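You operate a simulated robot arm through the tools that you are given. There is no shell and no other tool. Be economical: measure what you need, move in short steps, check, and stop when the job is done.

Carry out the task below with a simulated robot arm. There is one attempt and no reset: what you move stays moved.

Task
Close the air slider, drain the trap bowl dry, open the slider again and set the regulator dial to 6.
Fine: the slider stays closed while the bowl drains; leave the other controls.

The check looks at the end state, three seconds after you hand in, the way a careful person would. Anything else that was tipped, shoved, dropped, spilled or broken makes it a failure.

Robot
A 7-joint arm with a two-finger parallel gripper, fixed in place. Base frame: the origin is at the foot of the arm, x ahead of it, y to its left, z up. Lengths are in cm, angles in rad, forces in N, time in s.
Its first joint turns from -2.897 to 2.897 rad. Payload 4.4 kg.
The tool frame sits at the grasp point between the pads (the TCP): z along the fingers, y along the line on which they close. The tips reach 2.3 cm beyond it. The gripper opens to 9.4 cm. The fingers are 3.8 cm wide and 1 cm thick; the gripper's body (5.4 by 9.6 cm) begins 3.9 cm behind the TCP.
Orientation is that of the tool frame in the base frame, as [roll, pitch, yaw] about the fixed x, y, z axes, in that order (R = Rz(yaw) Ry(pitch) Rx(roll)). With the fingers straight down and closing along the base's y, the tool's x points along the base's -x, its y along +y and its z along -z.

Tools
- The arm moves only by the tool nudge_tool. Its arguments are lists of equal length, an entry for each row: "delta_pos": the shift along the base's x, y, z in cm, a list of three; "dr": the turn, a rotation vector about the base's x, y, z in rad, a list of three; "claw": the closure in counts, from 0 (fully open) to 255 (shut). In form: {"delta_pos": [[tx, ty, tz], ...], "dr": [[rx, ry, rz], ...], "claw": [claw, ...]}. A call has 1 to 12 rows; each row shifts and turns the commanded pose from where the row before left it. Rows are played at 5 a second. More than 5 cm and 0.15 rad between two rows, or a gripper value outside its range, and nothing of the call is played. Where a pose cannot be reached the arm comes as near as it can. A force on the tool above 90 N (or 10 N above the force at the start of the call, whichever is more), or a blocked arm, ends the call early, and 0.2 s more pass. The fingers move at their own pace (about 7.2 cm/s each) and stop on an object; they squeeze with about 23 N. The grip force told is the motor's: it shows also when the fingers shut on nothing. Time passes only in rows, and 0.2 s behind the last, so rows that do not move let the fingers close. It gives the time, the measured TCP pose, the force on the tool (base axes), the opening and the grip force at its end, in the units of the frame above (readings bear some noise), with the torque about the TCP (base axes, N m) and any sound that the robot's microphone picked up.
- Cameras (640 x 400 px; columns grow to the right, rows downward): "scene" is fixed at [40.28, -65.34, 183.01]; the picture's right is [0.86, -0.51, 0.00], its down [-0.24, -0.40, -0.88] and it looks along [0.45, 0.76, -0.47] (base axes); focal length 376 px, centre (320, 200). "wrist" rides on the gripper at [8.6, 1.6, -7.4] in the tool frame; the picture's right is [-0.18, 0.98, 0.00], its down [-0.58, -0.11, -0.81] and it looks along [-0.79, -0.15, 0.59] (tool axes); focal length 243 px, centre (320, 200).
- get_image(camera): a new picture of that camera. No time passes.
- locate(camera, pixels): for up to 12 pixels [column, row] of the newest picture of that camera ("zoom" is the newest enlarged one), the place [x, y, z] in the base frame of the surface seen there, good to about 0.3 cm. No time passes.
- zoom(camera, box): a new picture of the part [left, top, right, bottom] of that camera's present view, enlarged. No time passes.
- job_done(): hands the job in; it is judged then, once.

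Work in short steps. Measure before you move; look again where a grasp or a placing could have gone wrong, and mend it. You have 80 turns and 34 pictures in all, those below and enlarged ones among them. Open the gripper and draw the arm clear of the work before you hand the job in, unless the task says otherwise; then end with one line.

The tools are called after "Request:" as a command line: name --argument value ..., lists and objects as JSON in quotes. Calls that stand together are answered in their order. nudge_tool: Moves the arm, as the interface text tells. Its arguments: {"type":"object","properties":{"delta_pos":{"type":"array"},"dr":{"type":"array"},"claw":{"type":"array"}},"required":["delta_pos","dr","claw"]} The other tools are called the same way: get_image (camera) takes a picture; locate (camera, pixels) gives the place of the surface under pixels of a picture; zoom (camera, box) takes an enlarged picture of a part of a camera's view; job_done () hands the job in.

At the start:

```text
time: 0.0
position: [55.02, 32.93, 149.46]
tcp_rot: [3.141, -0.002, 3.142]
force: [-0.1, -0.4, -0.8]
ft_torque: [-0.06, 0.01, 0.0]
gripper_width: 9.39
finger_force: 0.1
```

scene: 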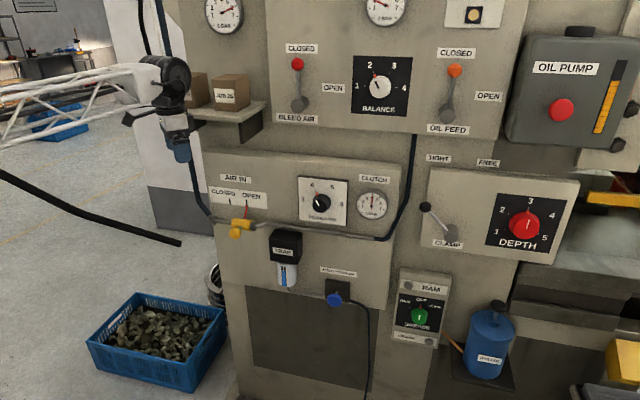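
wrist: 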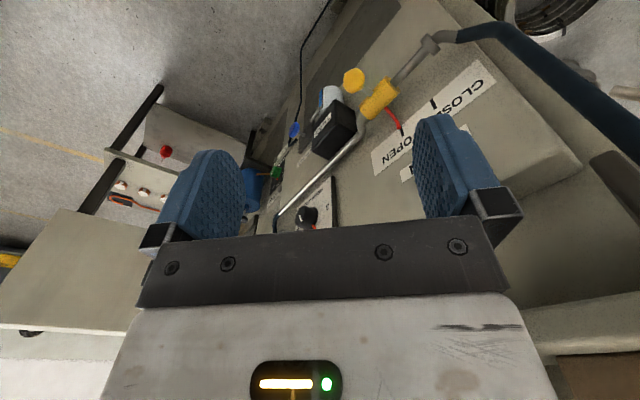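

I see the air panel around (290,220) in the scene picture; I zoom in to see the slider, trap bowl and regulator.

Request:
zoom --camera "scene" --box '[200, 160, 296, 220]'

Request:
zoom --camera "scene" --box '[200, 165, 400, 310]'

```text
6.67 times, centred on (248, 190) of scene
```

zoom: 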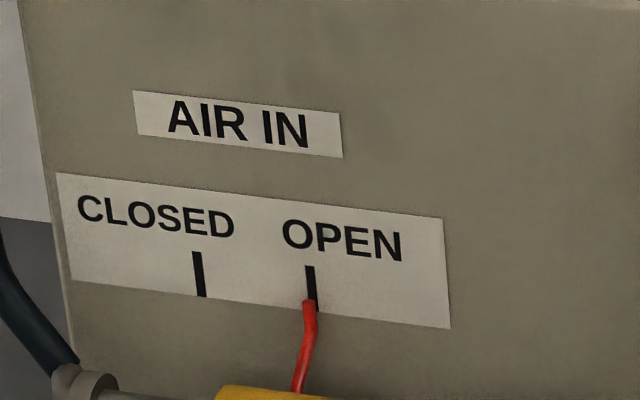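

```text
2.76 times, centred on (300, 238) of scene
```

zoom: 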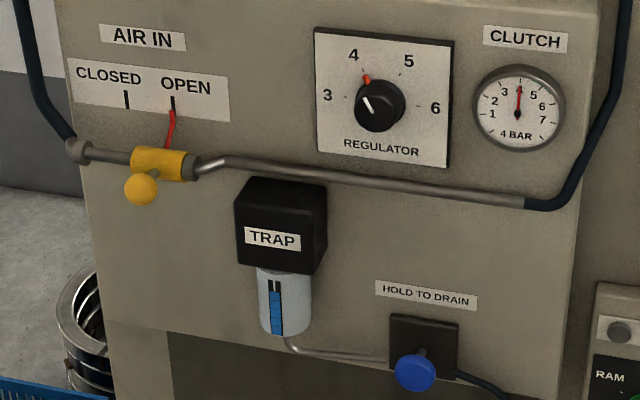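

The slider is the yellow sleeve with ball, drain is the blue plunger, the dial at zoom (380,105). I look at the regulator closer and locate the points.

Request:
locate --camera "zoom" --pixels '[[140, 190], [158, 165], [127, 108], [174, 110], [170, 130], [382, 105], [330, 140], [435, 150], [412, 372], [400, 335], [288, 290], [290, 215]]'

Request:
zoom --camera "scene" --box '[290, 170, 354, 230]'

```text
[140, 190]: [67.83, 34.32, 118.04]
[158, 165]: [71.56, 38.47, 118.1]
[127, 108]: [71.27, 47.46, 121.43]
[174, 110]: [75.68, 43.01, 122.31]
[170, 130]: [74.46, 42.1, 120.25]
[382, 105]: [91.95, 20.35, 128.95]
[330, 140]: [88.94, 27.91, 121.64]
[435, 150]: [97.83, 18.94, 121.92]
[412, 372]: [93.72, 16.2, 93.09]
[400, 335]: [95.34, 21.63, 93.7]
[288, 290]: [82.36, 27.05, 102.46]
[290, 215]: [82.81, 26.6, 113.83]
```

```text
6.67 times, centred on (322, 200) of scene
```

zoom: 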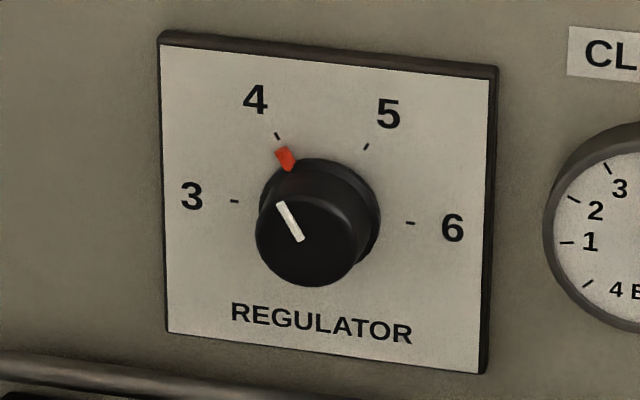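

Panel is vertical with right direction u=(.707,-.707,0) and inward normal h=(.707,.707,0); ball at s≈23.7, d≈72.2, z≈118. I first back off along -h and yaw 45° so the fingers will close along u; also locate nearby obstacles.

Request:
locate --camera "scene" --pixels '[[230, 95], [265, 102], [250, 125], [300, 90], [320, 125], [270, 165], [215, 165], [285, 240], [335, 300], [420, 205], [415, 280], [485, 330]]'

Request:
nudge_tool --delta_pos '[[-1.5, -1.5, 0], [-1.5, -1.5, 0], [-1.5, -1.5, 0], [-1.5, -1.5, 0], [-1.5, -1.5, 0], [-1, -1, 0]]' --dr '[[0, 0, 0.131], [0, 0, 0.131], [0, 0, 0.131], [0, 0, 0.131], [0, 0, 0.131], [0, 0, 0.1304]]' --claw '[0, 0, 0, 0, 0, 0]'

```text
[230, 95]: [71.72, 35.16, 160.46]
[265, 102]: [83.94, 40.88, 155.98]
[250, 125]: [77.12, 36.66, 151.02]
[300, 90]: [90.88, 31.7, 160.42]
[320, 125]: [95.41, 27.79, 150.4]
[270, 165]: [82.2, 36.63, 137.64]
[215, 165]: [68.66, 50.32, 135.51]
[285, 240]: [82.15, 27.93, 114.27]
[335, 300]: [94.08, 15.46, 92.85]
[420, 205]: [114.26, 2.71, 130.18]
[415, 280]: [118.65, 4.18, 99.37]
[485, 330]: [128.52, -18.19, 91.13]
```

```text
time: 1.4
position: [46.6, 24.31, 149.41]
tcp_rot: [-3.142, -0.002, -2.355]
force: [0.0, -1.0, 0.9]
ft_torque: [0.01, 0.0, 0.01]
gripper_width: 9.4
finger_force: 0.0
```

Yaw reached cleanly. Now tilt the tool about u towards the panel while descending.

Request:
nudge_tool --delta_pos '[[1, 0, -2.5], [1, 0, -2.5], [1, 0, -2.5], [1, 0, -2.5], [1, 0, -2.5], [1, 0, -2.5]]' --dr '[[0.101, -0.101, 0], [0.101, -0.101, 0], [0.101, -0.101, 0], [0.101, -0.101, 0], [0.101, -0.101, 0], [0.101, -0.101, 0]]' --claw '[0, 0, 0, 0, 0, 0]'

Request:
nudge_tool --delta_pos '[[1, 0, -2.5], [1, 0, -2.5], [1, 0, -2.5], [1, 0, -2.5], [1, 0, -2.5]]' --dr '[[0.101, -0.101, 0], [0.101, -0.101, 0], [0.101, -0.101, 0], [0.101, -0.101, 0], [0.101, -0.101, 0]]' --claw '[0, 0, 0, 0, 0]'

Request:
get_image --camera "scene"

Request:
get_image --camera "wrist"

```text
time: 2.8
position: [52.46, 24.25, 134.65]
tcp_rot: [-3.139, 0.861, -2.356]
force: [-0.4, 0.5, 0.1]
ft_torque: [0.02, 0.0, 0.0]
gripper_width: 9.42
finger_force: 0.1
```

```text
time: 4.2
position: [58.83, 24.8, 119.44]
tcp_rot: [2.599, 1.53, -2.897]
force: [0.0, -0.2, 0.0]
ft_torque: [-0.05, 0.03, -0.02]
gripper_width: 9.4
finger_force: 0.1
stopped in row 5: the arm was blocked; the commanded pose is now the measured one
```

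```text
28 pictures are left
```

scene: 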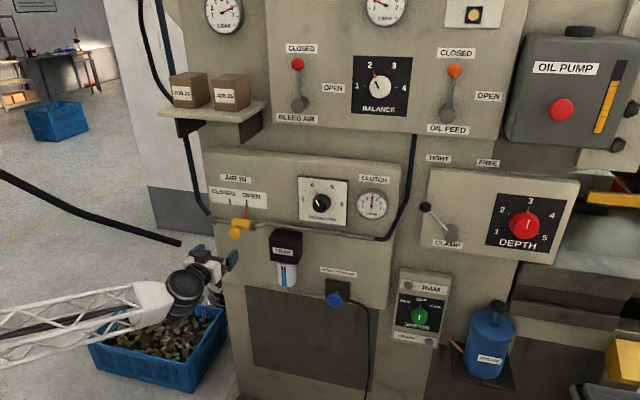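

```text
27 pictures are left
```

wrist: 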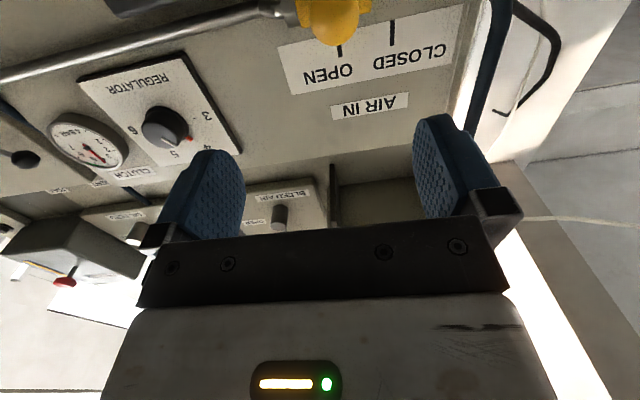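

The tool is level within 2° and facing the panel with fingers along u (the halt looks like a wrist limit, no force). Ball centre estimated s≈22.9, d≈73.8, z≈117; I align laterally/height and approach part way.

Request:
nudge_tool --delta_pos '[[-0.82, 0.82, -2.2], [1.8, 1.8, 0], [1.8, 1.8, 0]]' --dr '[[0, 0, 0], [0, 0, 0], [0, 0, 0]]' --claw '[0, 0, 0]'

Request:
zoom --camera "scene" --box '[190, 180, 318, 260]'

Request:
get_image --camera "wrist"

```text
time: 5.0
position: [61.56, 29.22, 117.32]
tcp_rot: [2.612, 1.533, -2.885]
force: [0.0, 0.7, -0.1]
ft_torque: [0.0, 0.01, 0.03]
gripper_width: 9.4
finger_force: 0.0
```

```text
5.00 times, centred on (254, 220) of scene
```

zoom: 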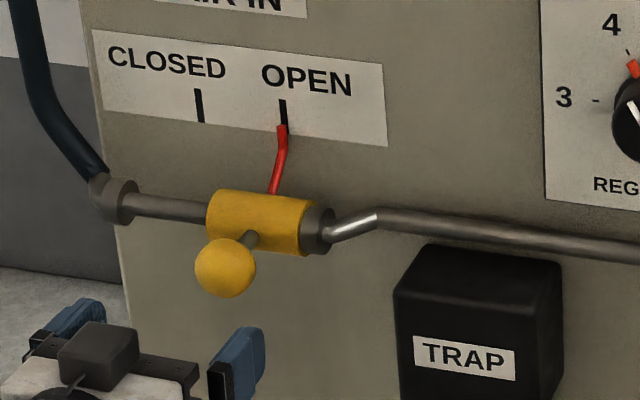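

```text
25 pictures are left
```

wrist: 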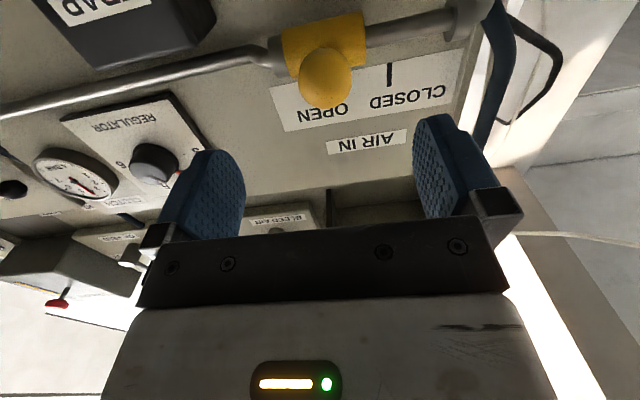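

Ball clearly visible between fingers; I locate its surface in both views to pin the centre.

Request:
locate --camera "zoom" --pixels '[[225, 268], [225, 290], [205, 268], [245, 268], [225, 245]]'

Request:
locate --camera "wrist" --pixels '[[326, 78], [304, 78], [347, 78], [326, 100], [326, 58]]'

```text
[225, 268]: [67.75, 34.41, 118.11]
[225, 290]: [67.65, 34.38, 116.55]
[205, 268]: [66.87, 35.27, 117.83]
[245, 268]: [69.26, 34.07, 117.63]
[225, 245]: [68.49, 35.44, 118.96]
```

```text
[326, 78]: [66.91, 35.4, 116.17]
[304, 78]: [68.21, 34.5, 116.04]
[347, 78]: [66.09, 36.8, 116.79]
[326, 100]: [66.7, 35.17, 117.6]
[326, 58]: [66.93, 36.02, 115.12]
```

Ball centre ≈ (68.2,36.0,117.2), i.e. d≈73.7, s≈22.8, matching the TCP line. I advance 9 cm along h, then close.

Request:
nudge_tool --delta_pos '[[2.12, 2.12, 0], [2.12, 2.12, 0], [2.12, 2.12, 0], [0, 0, 0]]' --dr '[[0, 0, 0], [0, 0, 0], [0, 0, 0], [0, 0, 0]]' --claw '[0, 0, 0, 0]'

Request:
nudge_tool --delta_pos '[[0, 0, 0], [0, 0, 0], [0, 0, 0], [0, 0, 0]]' --dr '[[0, 0, 0], [0, 0, 0], [0, 0, 0], [0, 0, 0]]' --claw '[255, 255, 255, 255]'

```text
time: 6.0
position: [67.87, 35.47, 117.53]
tcp_rot: [2.606, 1.534, -2.892]
force: [-0.9, 0.4, -0.5]
ft_torque: [0.0, 0.04, 0.03]
gripper_width: 9.41
finger_force: 0.0
```

```text
time: 7.0
position: [67.74, 35.59, 117.49]
tcp_rot: [2.612, 1.535, -2.883]
force: [-34.8, 30.9, -1.6]
ft_torque: [0.17, 0.07, 0.48]
gripper_width: 4.23
finger_force: 22.9
```

Ball gripped (4.2 cm). The side load points to -u, the direction I go anyway; slide 3 cm towards CLOSED.

Request:
nudge_tool --delta_pos '[[-0.7, 0.7, 0], [-0.7, 0.7, 0], [-0.7, 0.7, 0]]' --dr '[[0, 0, 0], [0, 0, 0], [0, 0, 0]]' --claw '[255, 255, 255]'

```text
time: 7.8
position: [65.8, 37.62, 117.51]
tcp_rot: [2.615, 1.532, -2.883]
force: [10.8, 8.6, 3.4]
ft_torque: [0.13, -0.12, -0.03]
gripper_width: 3.71
finger_force: 45.0
```

It slid ~2.8 cm with little side force. Continue towards CLOSED.

Request:
nudge_tool --delta_pos '[[-0.7, 0.7, 0], [-0.7, 0.7, 0], [-0.7, 0.7, 0], [0, 0, 0]]' --dr '[[0, 0, 0], [0, 0, 0], [0, 0, 0], [0, 0, 0]]' --claw '[255, 255, 255, 255]'

Request:
zoom --camera "scene" --box '[190, 180, 318, 260]'

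```text
time: 8.8
position: [63.65, 39.76, 117.45]
tcp_rot: [2.594, 1.535, -2.903]
force: [22.6, 24.3, 12.0]
ft_torque: [0.24, -0.13, 0.01]
gripper_width: 3.7
finger_force: 45.1
```

```text
5.00 times, centred on (254, 220) of scene
```

zoom: 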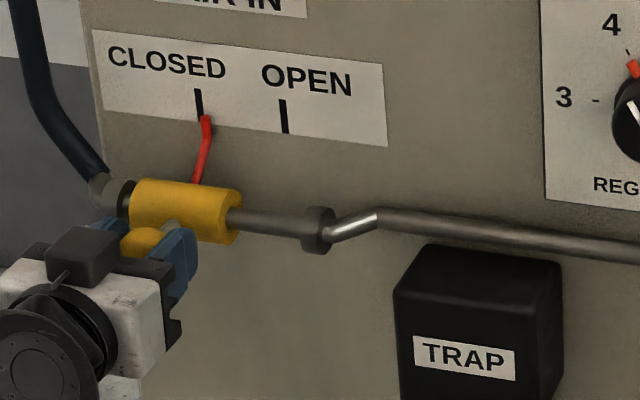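

Pointer is slightly right of the CLOSED mark (zoom (206,118) vs (199,105)), with a small gap to the collar; the force shows the rail leads slightly inward. Go ~0.8 cm more with a slight inward correction.

Request:
nudge_tool --delta_pos '[[-0.1, 0.5, 0.1], [-0.2, 0.5, 0.05], [-0.2, 0.2, 0], [0, 0, 0]]' --dr '[[0, 0, 0], [0, 0, 0], [0, 0, 0], [0, 0, 0]]' --claw '[255, 255, 255, 255]'

Request:
zoom --camera "scene" --box '[190, 180, 318, 260]'

```text
time: 9.6
position: [63.41, 40.52, 117.36]
tcp_rot: [2.613, 1.529, -2.895]
force: [22.3, -33.5, 2.0]
ft_torque: [-0.07, -0.04, -0.24]
gripper_width: 3.77
finger_force: 44.3
stopped in row 4: the force on the tool passed its limit at 94 N (the readings are from after the stop); the commanded pose is now the measured one
```

```text
5.00 times, centred on (254, 220) of scene
```

zoom: 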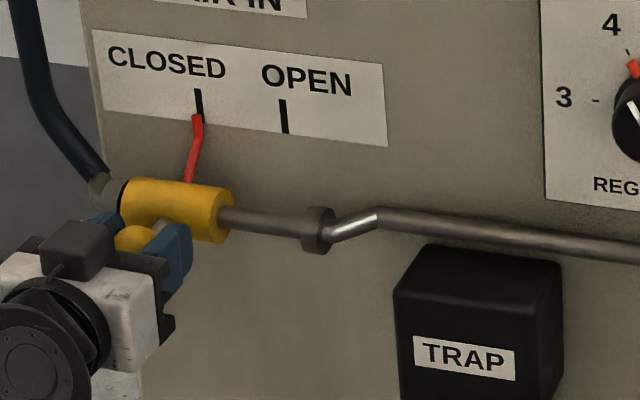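

The slider is at its end stop on CLOSED. Open, back off along -h.

Request:
nudge_tool --delta_pos '[[0, 0, 0], [0, 0, 0], [0, 0, 0], [-2, -2, 0], [-3, -3, 0], [-3, -3, 0], [-2, -2, 0]]' --dr '[[0, 0, 0], [0, 0, 0], [0, 0, 0], [0, 0, 0], [0, 0, 0], [0, 0, 0], [0, 0, 0]]' --claw '[0, 0, 0, 0, 0, 0, 0]'

Request:
locate --camera "scene" --pixels '[[335, 299], [331, 299], [339, 300], [335, 304], [328, 286], [347, 290], [345, 310], [330, 295]]'

```text
time: 11.2
position: [53.4, 30.58, 117.34]
tcp_rot: [2.611, 1.53, -2.896]
force: [0.1, -0.3, -0.3]
ft_torque: [0.01, -0.01, 0.02]
gripper_width: 9.42
finger_force: 0.0
```

```text
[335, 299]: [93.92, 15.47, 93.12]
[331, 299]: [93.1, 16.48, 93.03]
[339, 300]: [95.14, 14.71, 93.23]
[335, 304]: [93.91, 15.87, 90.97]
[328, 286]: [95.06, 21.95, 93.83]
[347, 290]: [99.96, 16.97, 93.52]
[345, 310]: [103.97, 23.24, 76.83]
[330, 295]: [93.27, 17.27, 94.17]
```

Released cleanly. Drain knob face centre ≈ s 55.4, d 77.5, z 92.8; I traverse at d≈59 with fingers closing.

Request:
nudge_tool --delta_pos '[[2.77, -2.77, -2.45], [2.77, -2.77, -2.45], [2.77, -2.77, -2.45], [2.77, -2.77, -2.45], [2.77, -2.77, -2.45], [2.77, -2.77, -2.45], [2.77, -2.77, -2.45], [2.77, -2.77, -2.45], [2.77, -2.77, -2.45], [2.77, -2.77, -2.45]]' --dr '[[0, 0, 0], [0, 0, 0], [0, 0, 0], [0, 0, 0], [0, 0, 0], [0, 0, 0], [0, 0, 0], [0, 0, 0], [0, 0, 0], [0, 0, 0]]' --claw '[255, 255, 255, 255, 255, 255, 255, 255, 255, 255]'

Request:
zoom --camera "scene" --box '[200, 180, 400, 340]'

```text
time: 13.4
position: [81.19, 3.02, 92.96]
tcp_rot: [2.634, 1.532, -2.871]
force: [0.7, 0.2, 0.3]
ft_torque: [-0.01, 0.0, -0.01]
gripper_width: 0.0
finger_force: 23.3
```

```text
2.50 times, centred on (300, 260) of scene
```

zoom: 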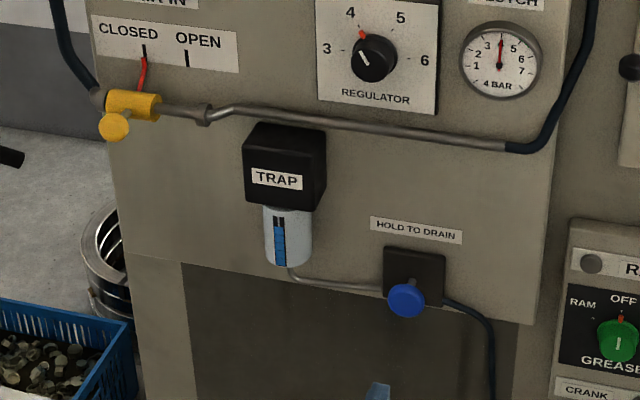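

Slider sits on CLOSED, gripper reaches the drain line. Advance to just before the knob (tips at d≈76).

Request:
nudge_tool --delta_pos '[[2.5, 2.5, 0], [2.5, 2.5, 0], [2.5, 2.5, 0], [2.5, 2.5, 0]]' --dr '[[0, 0, 0], [0, 0, 0], [0, 0, 0], [0, 0, 0]]' --claw '[255, 255, 255, 255]'

Request:
zoom --camera "scene" --box '[260, 230, 380, 330]'

```text
time: 14.4
position: [90.94, 12.85, 92.71]
tcp_rot: [2.613, 1.532, -2.893]
force: [-0.8, 0.1, 0.2]
ft_torque: [0.0, 0.06, -0.02]
gripper_width: 0.0
finger_force: 22.4
```

```text
4.00 times, centred on (320, 280) of scene
```

zoom: 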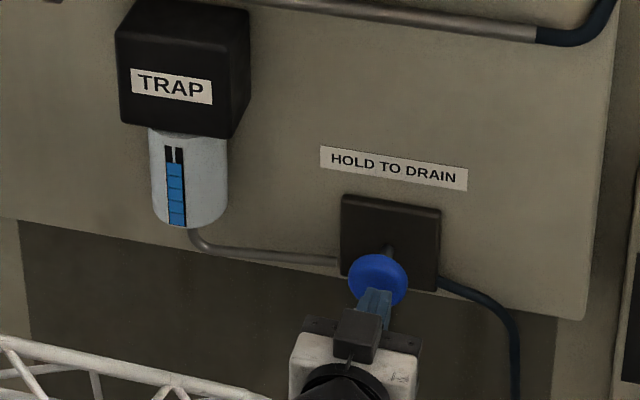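

Fingertips line up with the knob about 1.5 cm short (zoom (377,292)). Press in slowly.

Request:
nudge_tool --delta_pos '[[0.7, 0.7, 0.1], [0.5, 0.5, 0.1], [0.35, 0.35, 0], [0.35, 0.35, 0]]' --dr '[[0, 0, 0], [0, 0, 0], [0, 0, 0], [0, 0, 0]]' --claw '[255, 255, 255, 255]'

```text
time: 15.4
position: [93.03, 14.81, 93.12]
tcp_rot: [2.623, 1.529, -2.881]
force: [-1.2, -5.8, -0.1]
ft_torque: [0.05, -0.01, -0.02]
gripper_width: 0.0
finger_force: 22.6
```

Light contact (~5 N). Press further.

Request:
nudge_tool --delta_pos '[[0.35, 0.35, 0], [0.35, 0.35, 0], [0.35, 0.35, 0], [0, 0, 0]]' --dr '[[0, 0, 0], [0, 0, 0], [0, 0, 0], [0, 0, 0]]' --claw '[255, 255, 255, 255]'

Request:
zoom --camera "scene" --box '[260, 230, 380, 330]'

```text
time: 16.2
position: [93.67, 15.57, 93.06]
tcp_rot: [2.602, 1.529, -2.903]
force: [-70.0, -32.4, 18.2]
ft_torque: [0.57, -0.97, 0.75]
gripper_width: 0.0
finger_force: 23.1
heard: click
stopped in row 3: the force on the tool passed its limit at 103 N (the readings are from after the stop); the commanded pose is now the measured one
```

```text
4.00 times, centred on (320, 280) of scene
```

zoom: 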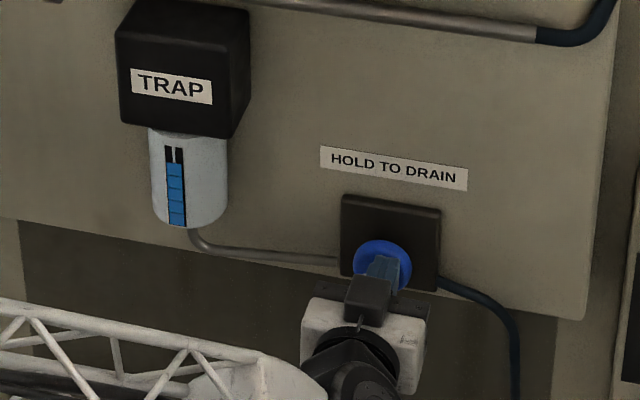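

The plunger clicked and bottomed. Hold still for ~2.4 s and watch the level.

Request:
nudge_tool --delta_pos '[[0, 0, 0], [0, 0, 0], [0, 0, 0], [0, 0, 0], [0, 0, 0], [0, 0, 0], [0, 0, 0], [0, 0, 0], [0, 0, 0], [0, 0, 0], [0, 0, 0], [0, 0, 0]]' --dr '[[0, 0, 0], [0, 0, 0], [0, 0, 0], [0, 0, 0], [0, 0, 0], [0, 0, 0], [0, 0, 0], [0, 0, 0], [0, 0, 0], [0, 0, 0], [0, 0, 0], [0, 0, 0]]' --claw '[255, 255, 255, 255, 255, 255, 255, 255, 255, 255, 255, 255]'

Request:
zoom --camera "scene" --box '[260, 230, 380, 330]'

```text
time: 17.1
position: [93.57, 15.51, 92.93]
tcp_rot: [2.598, 1.532, -2.906]
force: [-64.2, -31.5, 17.5]
ft_torque: [0.52, -0.79, 0.64]
gripper_width: 0.01
finger_force: 22.8
stopped in row 4: the force on the tool passed its limit at 90 N (the readings are from after the stop); the commanded pose is now the measured one
```

```text
4.00 times, centred on (320, 280) of scene
```

zoom: 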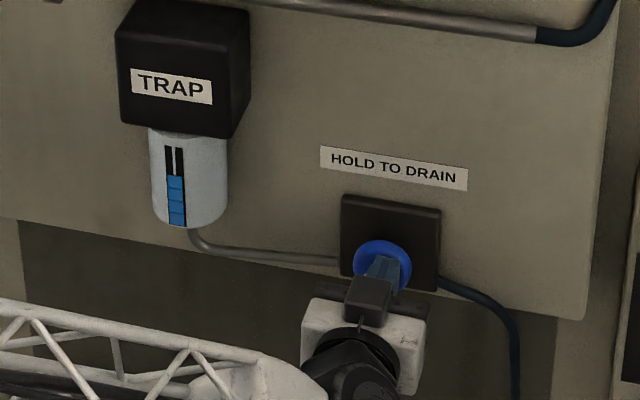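

Level is falling. Ease off ~0.15 cm to lower the force while keeping it pressed, and hold.

Request:
nudge_tool --delta_pos '[[-0.15, -0.08, 0.05], [0, 0, 0], [0, 0, 0], [0, 0, 0], [0, 0, 0], [0, 0, 0], [0, 0, 0], [0, 0, 0], [0, 0, 0], [0, 0, 0], [0, 0, 0], [0, 0, 0]]' --dr '[[0, 0, 0], [0, 0, 0], [0, 0, 0], [0, 0, 0], [0, 0, 0], [0, 0, 0], [0, 0, 0], [0, 0, 0], [0, 0, 0], [0, 0, 0], [0, 0, 0], [0, 0, 0]]' --claw '[255, 255, 255, 255, 255, 255, 255, 255, 255, 255, 255, 255]'

Request:
zoom --camera "scene" --box '[260, 230, 380, 330]'

```text
time: 19.7
position: [93.52, 15.4, 92.93]
tcp_rot: [2.597, 1.529, -2.908]
force: [-20.6, -29.2, -2.7]
ft_torque: [0.21, -0.19, -0.09]
gripper_width: 0.0
finger_force: 23.7
```

```text
4.00 times, centred on (320, 280) of scene
```

zoom: 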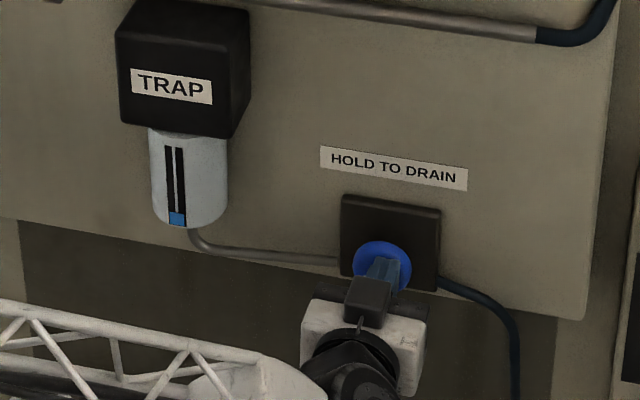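

Nearly empty (zoom (177,220)). Hold a further ~2.4 s.

Request:
nudge_tool --delta_pos '[[0, 0, 0], [0, 0, 0], [0, 0, 0], [0, 0, 0], [0, 0, 0], [0, 0, 0], [0, 0, 0], [0, 0, 0], [0, 0, 0], [0, 0, 0], [0, 0, 0], [0, 0, 0]]' --dr '[[0, 0, 0], [0, 0, 0], [0, 0, 0], [0, 0, 0], [0, 0, 0], [0, 0, 0], [0, 0, 0], [0, 0, 0], [0, 0, 0], [0, 0, 0], [0, 0, 0], [0, 0, 0]]' --claw '[255, 255, 255, 255, 255, 255, 255, 255, 255, 255, 255, 255]'

Request:
zoom --camera "scene" --box '[260, 240, 308, 290]'

```text
time: 22.3
position: [93.56, 15.44, 93.04]
tcp_rot: [2.599, 1.528, -2.908]
force: [-21.8, -29.4, -4.8]
ft_torque: [0.23, -0.12, -0.02]
gripper_width: 0.0
finger_force: 22.5
```

```text
8.00 times, centred on (284, 265) of scene
```

zoom: 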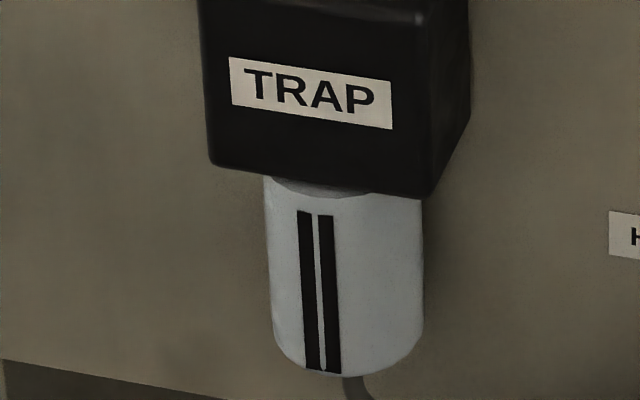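

Bowl reads empty. Hold one more second, then retreat along -h.

Request:
nudge_tool --delta_pos '[[0, 0, 0], [0, 0, 0], [0, 0, 0], [0, 0, 0], [0, 0, 0], [-1, -1, 0], [-2.5, -2.5, 0], [-3, -3, 0], [-3, -3, 0], [-3, -3, 0]]' --dr '[[0, 0, 0], [0, 0, 0], [0, 0, 0], [0, 0, 0], [0, 0, 0], [0, 0, 0], [0, 0, 0], [0, 0, 0], [0, 0, 0], [0, 0, 0]]' --claw '[255, 255, 255, 255, 255, 255, 255, 255, 255, 255]'

Request:
zoom --camera "scene" --box '[190, 180, 360, 310]'

```text
time: 24.5
position: [80.94, 3.02, 92.94]
tcp_rot: [2.595, 1.531, -2.909]
force: [0.3, 0.1, -0.9]
ft_torque: [0.05, 0.01, 0.02]
gripper_width: 0.0
finger_force: 23.2
```

```text
3.08 times, centred on (275, 245) of scene
```

zoom: 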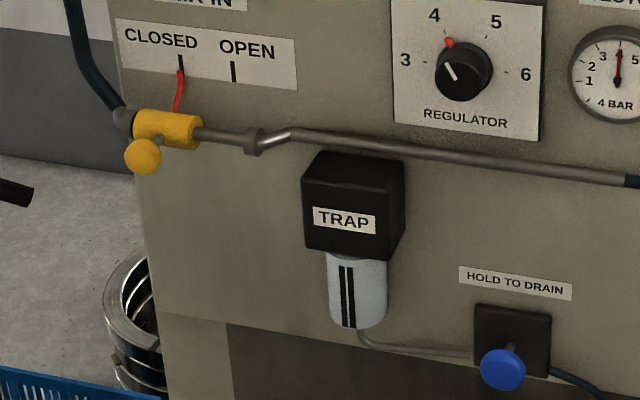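

Drain released, bowl dry, slider still closed. Go back to the ball with fingers open; locate it too.

Request:
locate --camera "zoom" --pixels '[[143, 157], [134, 157], [152, 157], [143, 168], [180, 75], [180, 110]]'

Request:
nudge_tool --delta_pos '[[-2.74, 2.74, 2.44], [-2.74, 2.74, 2.44], [-2.74, 2.74, 2.44], [-2.74, 2.74, 2.44], [-2.74, 2.74, 2.44], [-2.74, 2.74, 2.44], [-2.74, 2.74, 2.44], [-2.74, 2.74, 2.44], [-2.74, 2.74, 2.44], [-2.74, 2.74, 2.44]]' --dr '[[0, 0, 0], [0, 0, 0], [0, 0, 0], [0, 0, 0], [0, 0, 0], [0, 0, 0], [0, 0, 0], [0, 0, 0], [0, 0, 0], [0, 0, 0]]' --claw '[0, 0, 0, 0, 0, 0, 0, 0, 0, 0]'

```text
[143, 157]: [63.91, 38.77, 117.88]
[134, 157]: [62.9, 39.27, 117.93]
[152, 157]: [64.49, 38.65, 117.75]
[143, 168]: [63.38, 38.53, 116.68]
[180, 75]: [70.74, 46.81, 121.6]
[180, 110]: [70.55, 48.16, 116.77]
```

```text
time: 26.7
position: [53.58, 30.59, 117.32]
tcp_rot: [2.591, 1.53, -2.914]
force: [-0.6, 0.2, 0.4]
ft_torque: [-0.05, -0.02, 0.02]
gripper_width: 9.42
finger_force: 0.0
```

Ball centre ≈ s 16.6, d 73.9. Approach and grip.

Request:
nudge_tool --delta_pos '[[2.5, 2.4, 0], [2.5, 2.4, 0], [2.5, 2.4, 0], [2.5, 2.45, 0], [0, 0, 0]]' --dr '[[0, 0, 0], [0, 0, 0], [0, 0, 0], [0, 0, 0], [0, 0, 0]]' --claw '[0, 0, 0, 0, 0]'

Request:
nudge_tool --delta_pos '[[0, 0, 0], [0, 0, 0], [0, 0, 0], [0, 0, 0]]' --dr '[[0, 0, 0], [0, 0, 0], [0, 0, 0], [0, 0, 0]]' --claw '[255, 255, 255, 255]'

```text
time: 27.9
position: [63.8, 40.04, 117.52]
tcp_rot: [2.607, 1.53, -2.899]
force: [-1.1, -0.5, -0.4]
ft_torque: [-0.02, 0.02, 0.01]
gripper_width: 9.39
finger_force: 0.1
```

```text
time: 28.9
position: [63.83, 40.2, 117.68]
tcp_rot: [2.599, 1.531, -2.906]
force: [6.8, 6.3, 1.2]
ft_torque: [0.11, -0.08, -0.09]
gripper_width: 3.69
finger_force: 45.1
```

Good grip (3.7 cm). Slide towards OPEN along the slightly skewed rail direction.

Request:
nudge_tool --delta_pos '[[0.67, -0.73, 0], [0.67, -0.73, 0], [0.67, -0.73, 0], [0.67, -0.73, 0], [0.67, -0.73, 0], [0, 0, 0]]' --dr '[[0, 0, 0], [0, 0, 0], [0, 0, 0], [0, 0, 0], [0, 0, 0], [0, 0, 0]]' --claw '[255, 255, 255, 255, 255, 255]'

```text
time: 30.3
position: [67.05, 36.45, 117.49]
tcp_rot: [2.598, 1.53, -2.906]
force: [20.9, 20.9, 19.3]
ft_torque: [0.22, -0.21, -0.05]
gripper_width: 3.69
finger_force: 45.2
```

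Nearly there (s 21.6 of ~22.8). Continue small steps to the stop.

Request:
nudge_tool --delta_pos '[[0.4, -0.25, 0.1], [0.35, -0.3, 0.05], [0.3, -0.3, 0], [0, 0, 0]]' --dr '[[0, 0, 0], [0, 0, 0], [0, 0, 0], [0, 0, 0]]' --claw '[255, 255, 255, 255]'

Request:
zoom --camera "scene" --box '[190, 180, 318, 260]'

```text
time: 31.3
position: [67.79, 35.83, 117.53]
tcp_rot: [2.613, 1.529, -2.883]
force: [-42.7, 9.3, -0.3]
ft_torque: [0.35, -0.06, 0.5]
gripper_width: 3.72
finger_force: 44.6
stopped in row 4: the force on the tool passed its limit at 94 N (the readings are from after the stop); the commanded pose is now the measured one
```

```text
5.00 times, centred on (254, 220) of scene
```

zoom: 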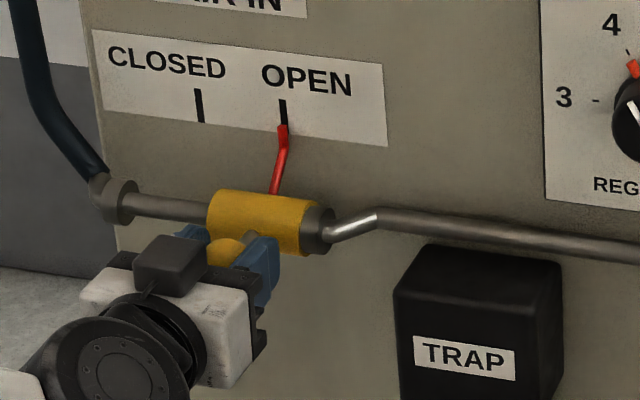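

Slider is on OPEN against the stop. Release, retreat, and measure the dial.

Request:
nudge_tool --delta_pos '[[0, 0, 0], [0, 0, 0], [0, 0, 0], [-2, -2, 0], [-3, -3, 0], [-3, -3, 0], [-2, -2, 0]]' --dr '[[0, 0, 0], [0, 0, 0], [0, 0, 0], [0, 0, 0], [0, 0, 0], [0, 0, 0], [0, 0, 0]]' --claw '[0, 0, 0, 0, 0, 0, 0]'

Request:
zoom --camera "scene" --box '[290, 170, 354, 230]'

Request:
locate --camera "zoom" --pixels '[[303, 238], [275, 238], [335, 238], [303, 215], [303, 270], [365, 210], [287, 158], [277, 136], [366, 146], [410, 222], [235, 201], [322, 168]]'

```text
time: 32.9
position: [57.8, 25.75, 117.43]
tcp_rot: [2.605, 1.53, -2.892]
force: [-0.4, 0.0, 1.0]
ft_torque: [-0.01, -0.01, 0.01]
gripper_width: 9.43
finger_force: 0.0
```

```text
6.67 times, centred on (322, 200) of scene
```

zoom: 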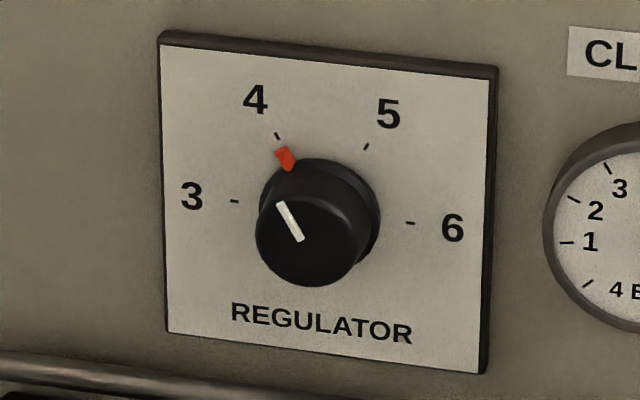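

```text
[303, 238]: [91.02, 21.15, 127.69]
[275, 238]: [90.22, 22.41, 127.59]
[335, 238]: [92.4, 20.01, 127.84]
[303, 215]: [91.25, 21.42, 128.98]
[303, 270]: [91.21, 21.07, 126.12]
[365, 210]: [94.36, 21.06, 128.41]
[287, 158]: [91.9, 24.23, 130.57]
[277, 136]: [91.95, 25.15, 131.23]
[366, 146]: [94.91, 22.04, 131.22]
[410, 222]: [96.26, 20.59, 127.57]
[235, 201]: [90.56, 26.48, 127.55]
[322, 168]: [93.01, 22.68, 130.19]
```

Dial axis: s≈49.4, z≈127.6, knob face d≈79.3, plate d≈82.7; needs +120° clockwise from 4 to 6. I traverse to in front of it while pre-rotating -60° about h.

Request:
nudge_tool --delta_pos '[[2.7, -2.7, 1.45], [2.7, -2.7, 1.45], [2.7, -2.7, 1.45], [2.7, -2.7, 1.45], [2.7, -2.7, 1.45], [2.7, -2.7, 1.45], [2.7, -2.7, 1.45]]' --dr '[[-0.1057, -0.1057, 0], [-0.1057, -0.1057, 0], [-0.1057, -0.1057, 0], [-0.1057, -0.1057, 0], [-0.1057, -0.1057, 0], [-0.1057, -0.1057, 0], [-0.1057, -0.1057, 0]]' --claw '[0, 0, 0, 0, 0, 0, 0]'

```text
time: 34.5
position: [76.77, 6.73, 127.62]
tcp_rot: [-1.59, 0.544, -0.826]
force: [0.1, 0.8, 0.5]
ft_torque: [0.01, -0.02, 0.0]
gripper_width: 9.39
finger_force: 0.1
```

Pose right, tool axis off by ~0.03 rad; correct it and advance to tips ~3 cm off the knob.

Request:
nudge_tool --delta_pos '[[0, 0, 0], [2.4, 2.45, 0], [2.4, 2.45, 0], [2.4, 2.45, 0], [2.4, 2.45, 0], [0, 0, 0]]' --dr '[[0.0116, -0.0116, 0.031], [0, 0, 0], [0, 0, 0], [0, 0, 0], [0, 0, 0], [0, 0, 0]]' --claw '[0, 0, 0, 0, 0, 0]'

Request:
get_image --camera "wrist"

Request:
zoom --camera "scene" --box '[260, 160, 388, 240]'

```text
time: 35.9
position: [86.4, 16.66, 127.69]
tcp_rot: [-1.57, 0.543, -0.784]
force: [0.1, 0.5, 0.5]
ft_torque: [0.02, 0.0, -0.03]
gripper_width: 9.41
finger_force: 0.0
```

```text
13 pictures are left
```

wrist: 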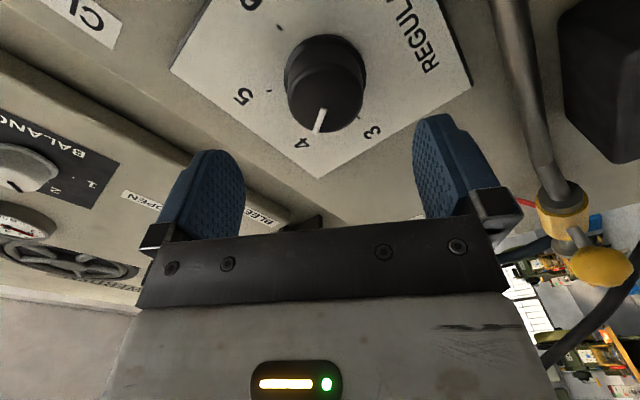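

```text
5.00 times, centred on (324, 200) of scene
```

zoom: 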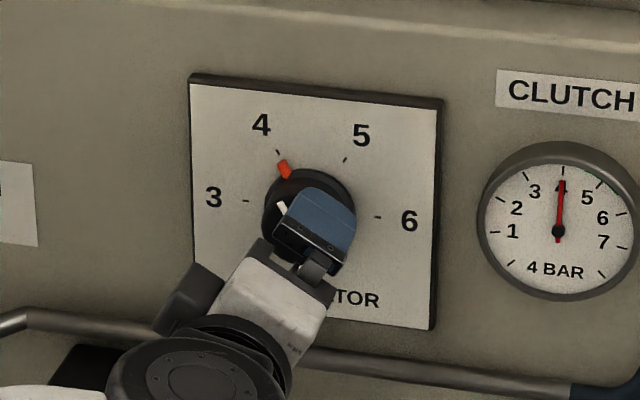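

Knob (wrist (327,85)) is centred between the fingers. Advance 5.8 cm so tips straddle the knob, then close.

Request:
nudge_tool --delta_pos '[[1.4, 1.4, 0], [1.4, 1.35, 0], [1.35, 1.35, 0], [0, 0, 0]]' --dr '[[0, 0, 0], [0, 0, 0], [0, 0, 0], [0, 0, 0]]' --claw '[0, 0, 0, 0]'

Request:
nudge_tool --delta_pos '[[0, 0, 0], [0, 0, 0], [0, 0, 0], [0, 0, 0]]' --dr '[[0, 0, 0], [0, 0, 0], [0, 0, 0], [0, 0, 0]]' --claw '[255, 255, 255, 255]'

Request:
get_image --camera "wrist"

```text
time: 36.9
position: [90.48, 20.67, 127.62]
tcp_rot: [-1.571, 0.545, -0.784]
force: [0.2, 0.0, -0.2]
ft_torque: [0.0, -0.03, -0.02]
gripper_width: 9.42
finger_force: 0.1
```

```text
time: 37.9
position: [90.67, 20.75, 127.28]
tcp_rot: [-1.574, 0.547, -0.789]
force: [-29.6, 6.5, -34.1]
ft_torque: [-0.39, 0.18, 1.12]
gripper_width: 5.18
finger_force: 45.3
```

```text
11 pictures are left
```

wrist: 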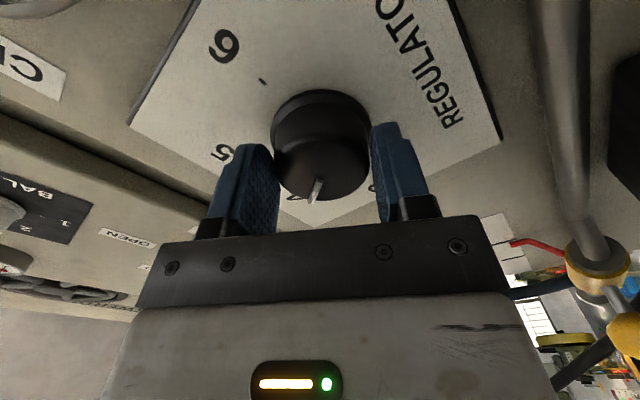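

Knob gripped at 5.18 cm; side load of ~45 N shows a 0.3 cm offset along the closing axis. I shift the command to relieve it and turn the first 0.6 rad.

Request:
nudge_tool --delta_pos '[[-0.11, 0.11, -0.26], [0, 0, 0], [0, 0, 0], [0, 0, 0], [0, 0, 0], [0, 0, 0]]' --dr '[[0, 0, 0], [0.1057, 0.1057, 0], [0.1057, 0.1057, 0], [0.1057, 0.1057, 0], [0.1057, 0.1057, 0], [0, 0, 0]]' --claw '[255, 255, 255, 255, 255, 255]'

Request:
zoom --camera "scene" --box '[260, 160, 388, 240]'

```text
time: 39.3
position: [90.44, 20.89, 127.26]
tcp_rot: [-1.573, 1.145, -0.785]
force: [-65.6, 5.3, -46.4]
ft_torque: [-0.81, 0.55, 2.2]
gripper_width: 5.23
finger_force: 45.2
```

```text
5.00 times, centred on (324, 200) of scene
```

zoom: 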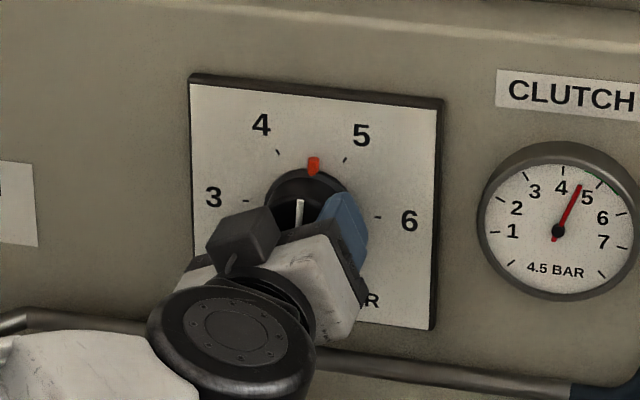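

The dial turns with the grip (pointer halfway, gauge 4.5 BAR). Relieve the load by a slight shift along the force and turn another 0.45 rad.

Request:
nudge_tool --delta_pos '[[-0.25, 0.04, -0.2], [0, 0, 0], [0, 0, 0], [0, 0, 0], [0, 0, 0]]' --dr '[[0, 0, 0], [0.1057, 0.1057, 0], [0.1057, 0.1057, 0], [0.1057, 0.1057, 0], [0, 0, 0]]' --claw '[255, 255, 255, 255, 255]'

```text
time: 40.5
position: [90.2, 20.92, 127.36]
tcp_rot: [1.507, 1.549, 2.292]
force: [0.7, 16.2, -8.4]
ft_torque: [-0.41, 0.44, 0.31]
gripper_width: 5.14
finger_force: 44.8
```

Load is down to ~18 N. Continue turning 0.75 rad.

Request:
nudge_tool --delta_pos '[[0, 0, 0], [0, 0, 0], [0, 0, 0], [0, 0, 0], [0, 0, 0], [0, 0, 0]]' --dr '[[0.1057, 0.1057, 0], [0.1057, 0.1057, 0], [0.1057, 0.1057, 0], [0.1057, 0.1057, 0], [0.1057, 0.1057, 0], [0, 0, 0]]' --claw '[255, 255, 255, 255, 255, 255]'

Request:
zoom --camera "scene" --box '[260, 160, 388, 240]'

```text
time: 41.9
position: [90.18, 20.89, 127.41]
tcp_rot: [1.567, 0.804, 2.355]
force: [-24.0, 18.8, 12.2]
ft_torque: [0.22, -0.32, 0.53]
gripper_width: 5.13
finger_force: 45.1
```

```text
5.00 times, centred on (324, 200) of scene
```

zoom: 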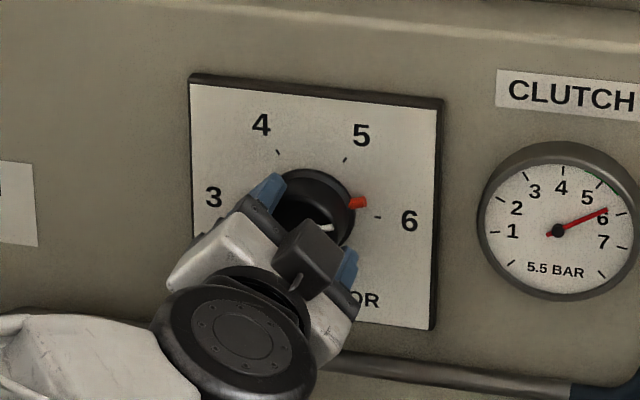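

Pointer is short of 6 by about 0.3 rad, as commanded. Turn the remaining amount.

Request:
nudge_tool --delta_pos '[[0, 0, 0], [0, 0, 0], [0, 0, 0]]' --dr '[[0.1057, 0.1057, 0], [0.1057, 0.1057, 0], [0, 0, 0]]' --claw '[255, 255, 255]'

Request:
zoom --camera "scene" --box '[260, 160, 388, 240]'

```text
time: 42.7
position: [90.25, 21.11, 127.39]
tcp_rot: [1.568, 0.501, 2.356]
force: [-31.9, 23.2, 28.3]
ft_torque: [0.47, -0.49, 0.97]
gripper_width: 5.13
finger_force: 45.3
```

```text
5.00 times, centred on (324, 200) of scene
```

zoom: 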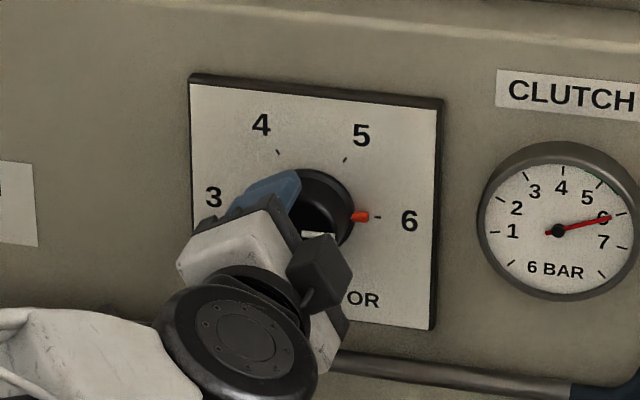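

Pointer is on the 6 mark and the gauge says 6 BAR. Open and retreat straight back.

Request:
nudge_tool --delta_pos '[[0, 0, 0], [0, 0, 0], [0, 0, 0], [-1.5, -1.5, 0], [-3, -3, 0], [-3, -3, 0], [-3, -3, 0], [-3, -3, 0]]' --dr '[[0, 0, 0], [0, 0, 0], [0, 0, 0], [0, 0, 0], [0, 0, 0], [0, 0, 0], [0, 0, 0], [0, 0, 0]]' --claw '[0, 0, 0, 0, 0, 0, 0, 0]'

Request:
zoom --camera "scene" --box '[200, 165, 400, 310]'

Request:
zoom --camera "scene" --box '[290, 170, 390, 230]'

Request:
get_image --camera "scene"

```text
time: 44.5
position: [76.83, 7.18, 127.35]
tcp_rot: [1.571, 0.502, 2.357]
force: [-0.2, 0.4, -0.2]
ft_torque: [0.01, -0.01, 0.0]
gripper_width: 9.41
finger_force: 0.0
```

```text
2.76 times, centred on (300, 238) of scene
```

zoom: 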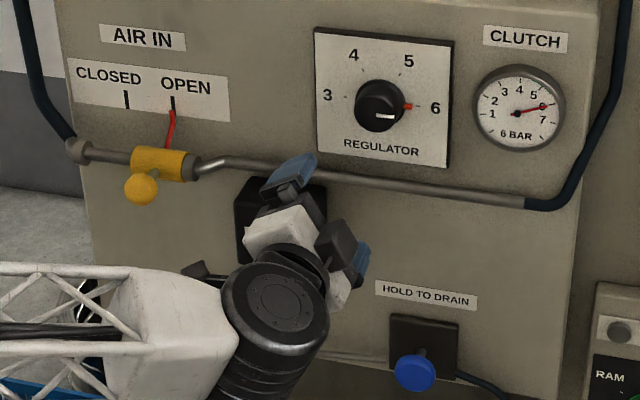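

```text
6.40 times, centred on (340, 200) of scene
```

zoom: 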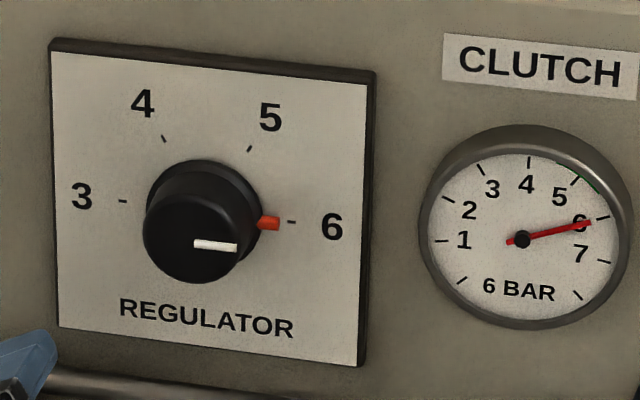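

```text
5 pictures are left
```

scene: 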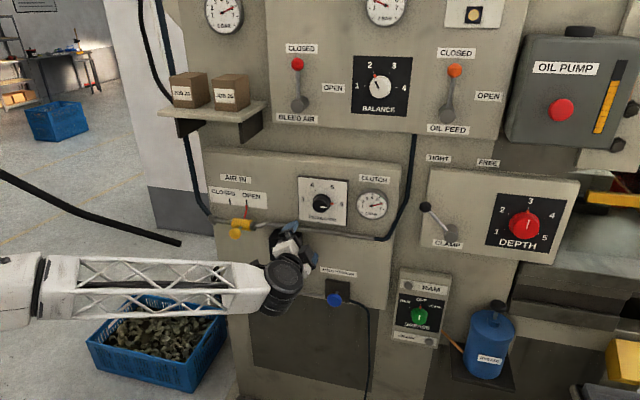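

Dial on 6, slider on OPEN, gauge 6 BAR. Draw back further and check the bowl.

Request:
nudge_tool --delta_pos '[[-3, -3, 0], [-3, -3, 0], [-2, 2, 0], [-2, 2, 0], [-2, 2, 0], [-2, 2, 0], [-2, 2, 0]]' --dr '[[0, 0, 0], [0, 0, 0], [0, 0, 0], [0, 0, 0], [0, 0, 0], [0, 0, 0], [0, 0, 0]]' --claw '[0, 0, 0, 0, 0, 0, 0]'

Request:
zoom --camera "scene" --box '[200, 165, 400, 310]'

```text
time: 46.1
position: [60.54, 11.63, 127.07]
tcp_rot: [1.571, 0.503, 2.356]
force: [-0.3, -0.7, 0.3]
ft_torque: [-0.03, -0.05, 0.0]
gripper_width: 9.41
finger_force: 0.0
```

```text
2.76 times, centred on (300, 238) of scene
```

zoom: 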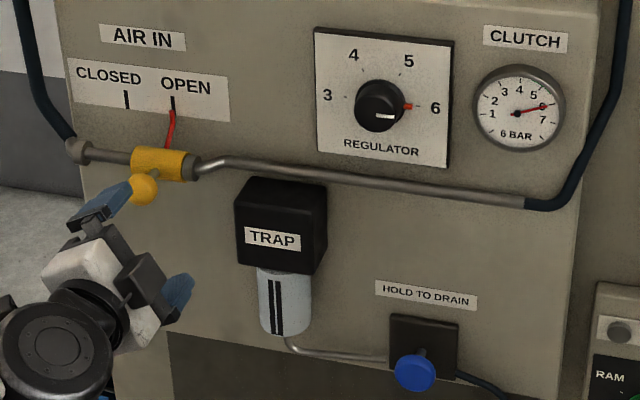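

Everything is as asked: the bowl is dry, the slider open, the dial on 6 and the arm clear. I hand the job in.

Request:
job_done

```text
The job is handed in.
```

The job is handed in: I closed the air slider, drained the trap bowl until it read empty, reopened the slider to its stop and set the regulator dial to 6 (gauge reads 6 BAR), with the other controls left alone and the arm drawn clear.
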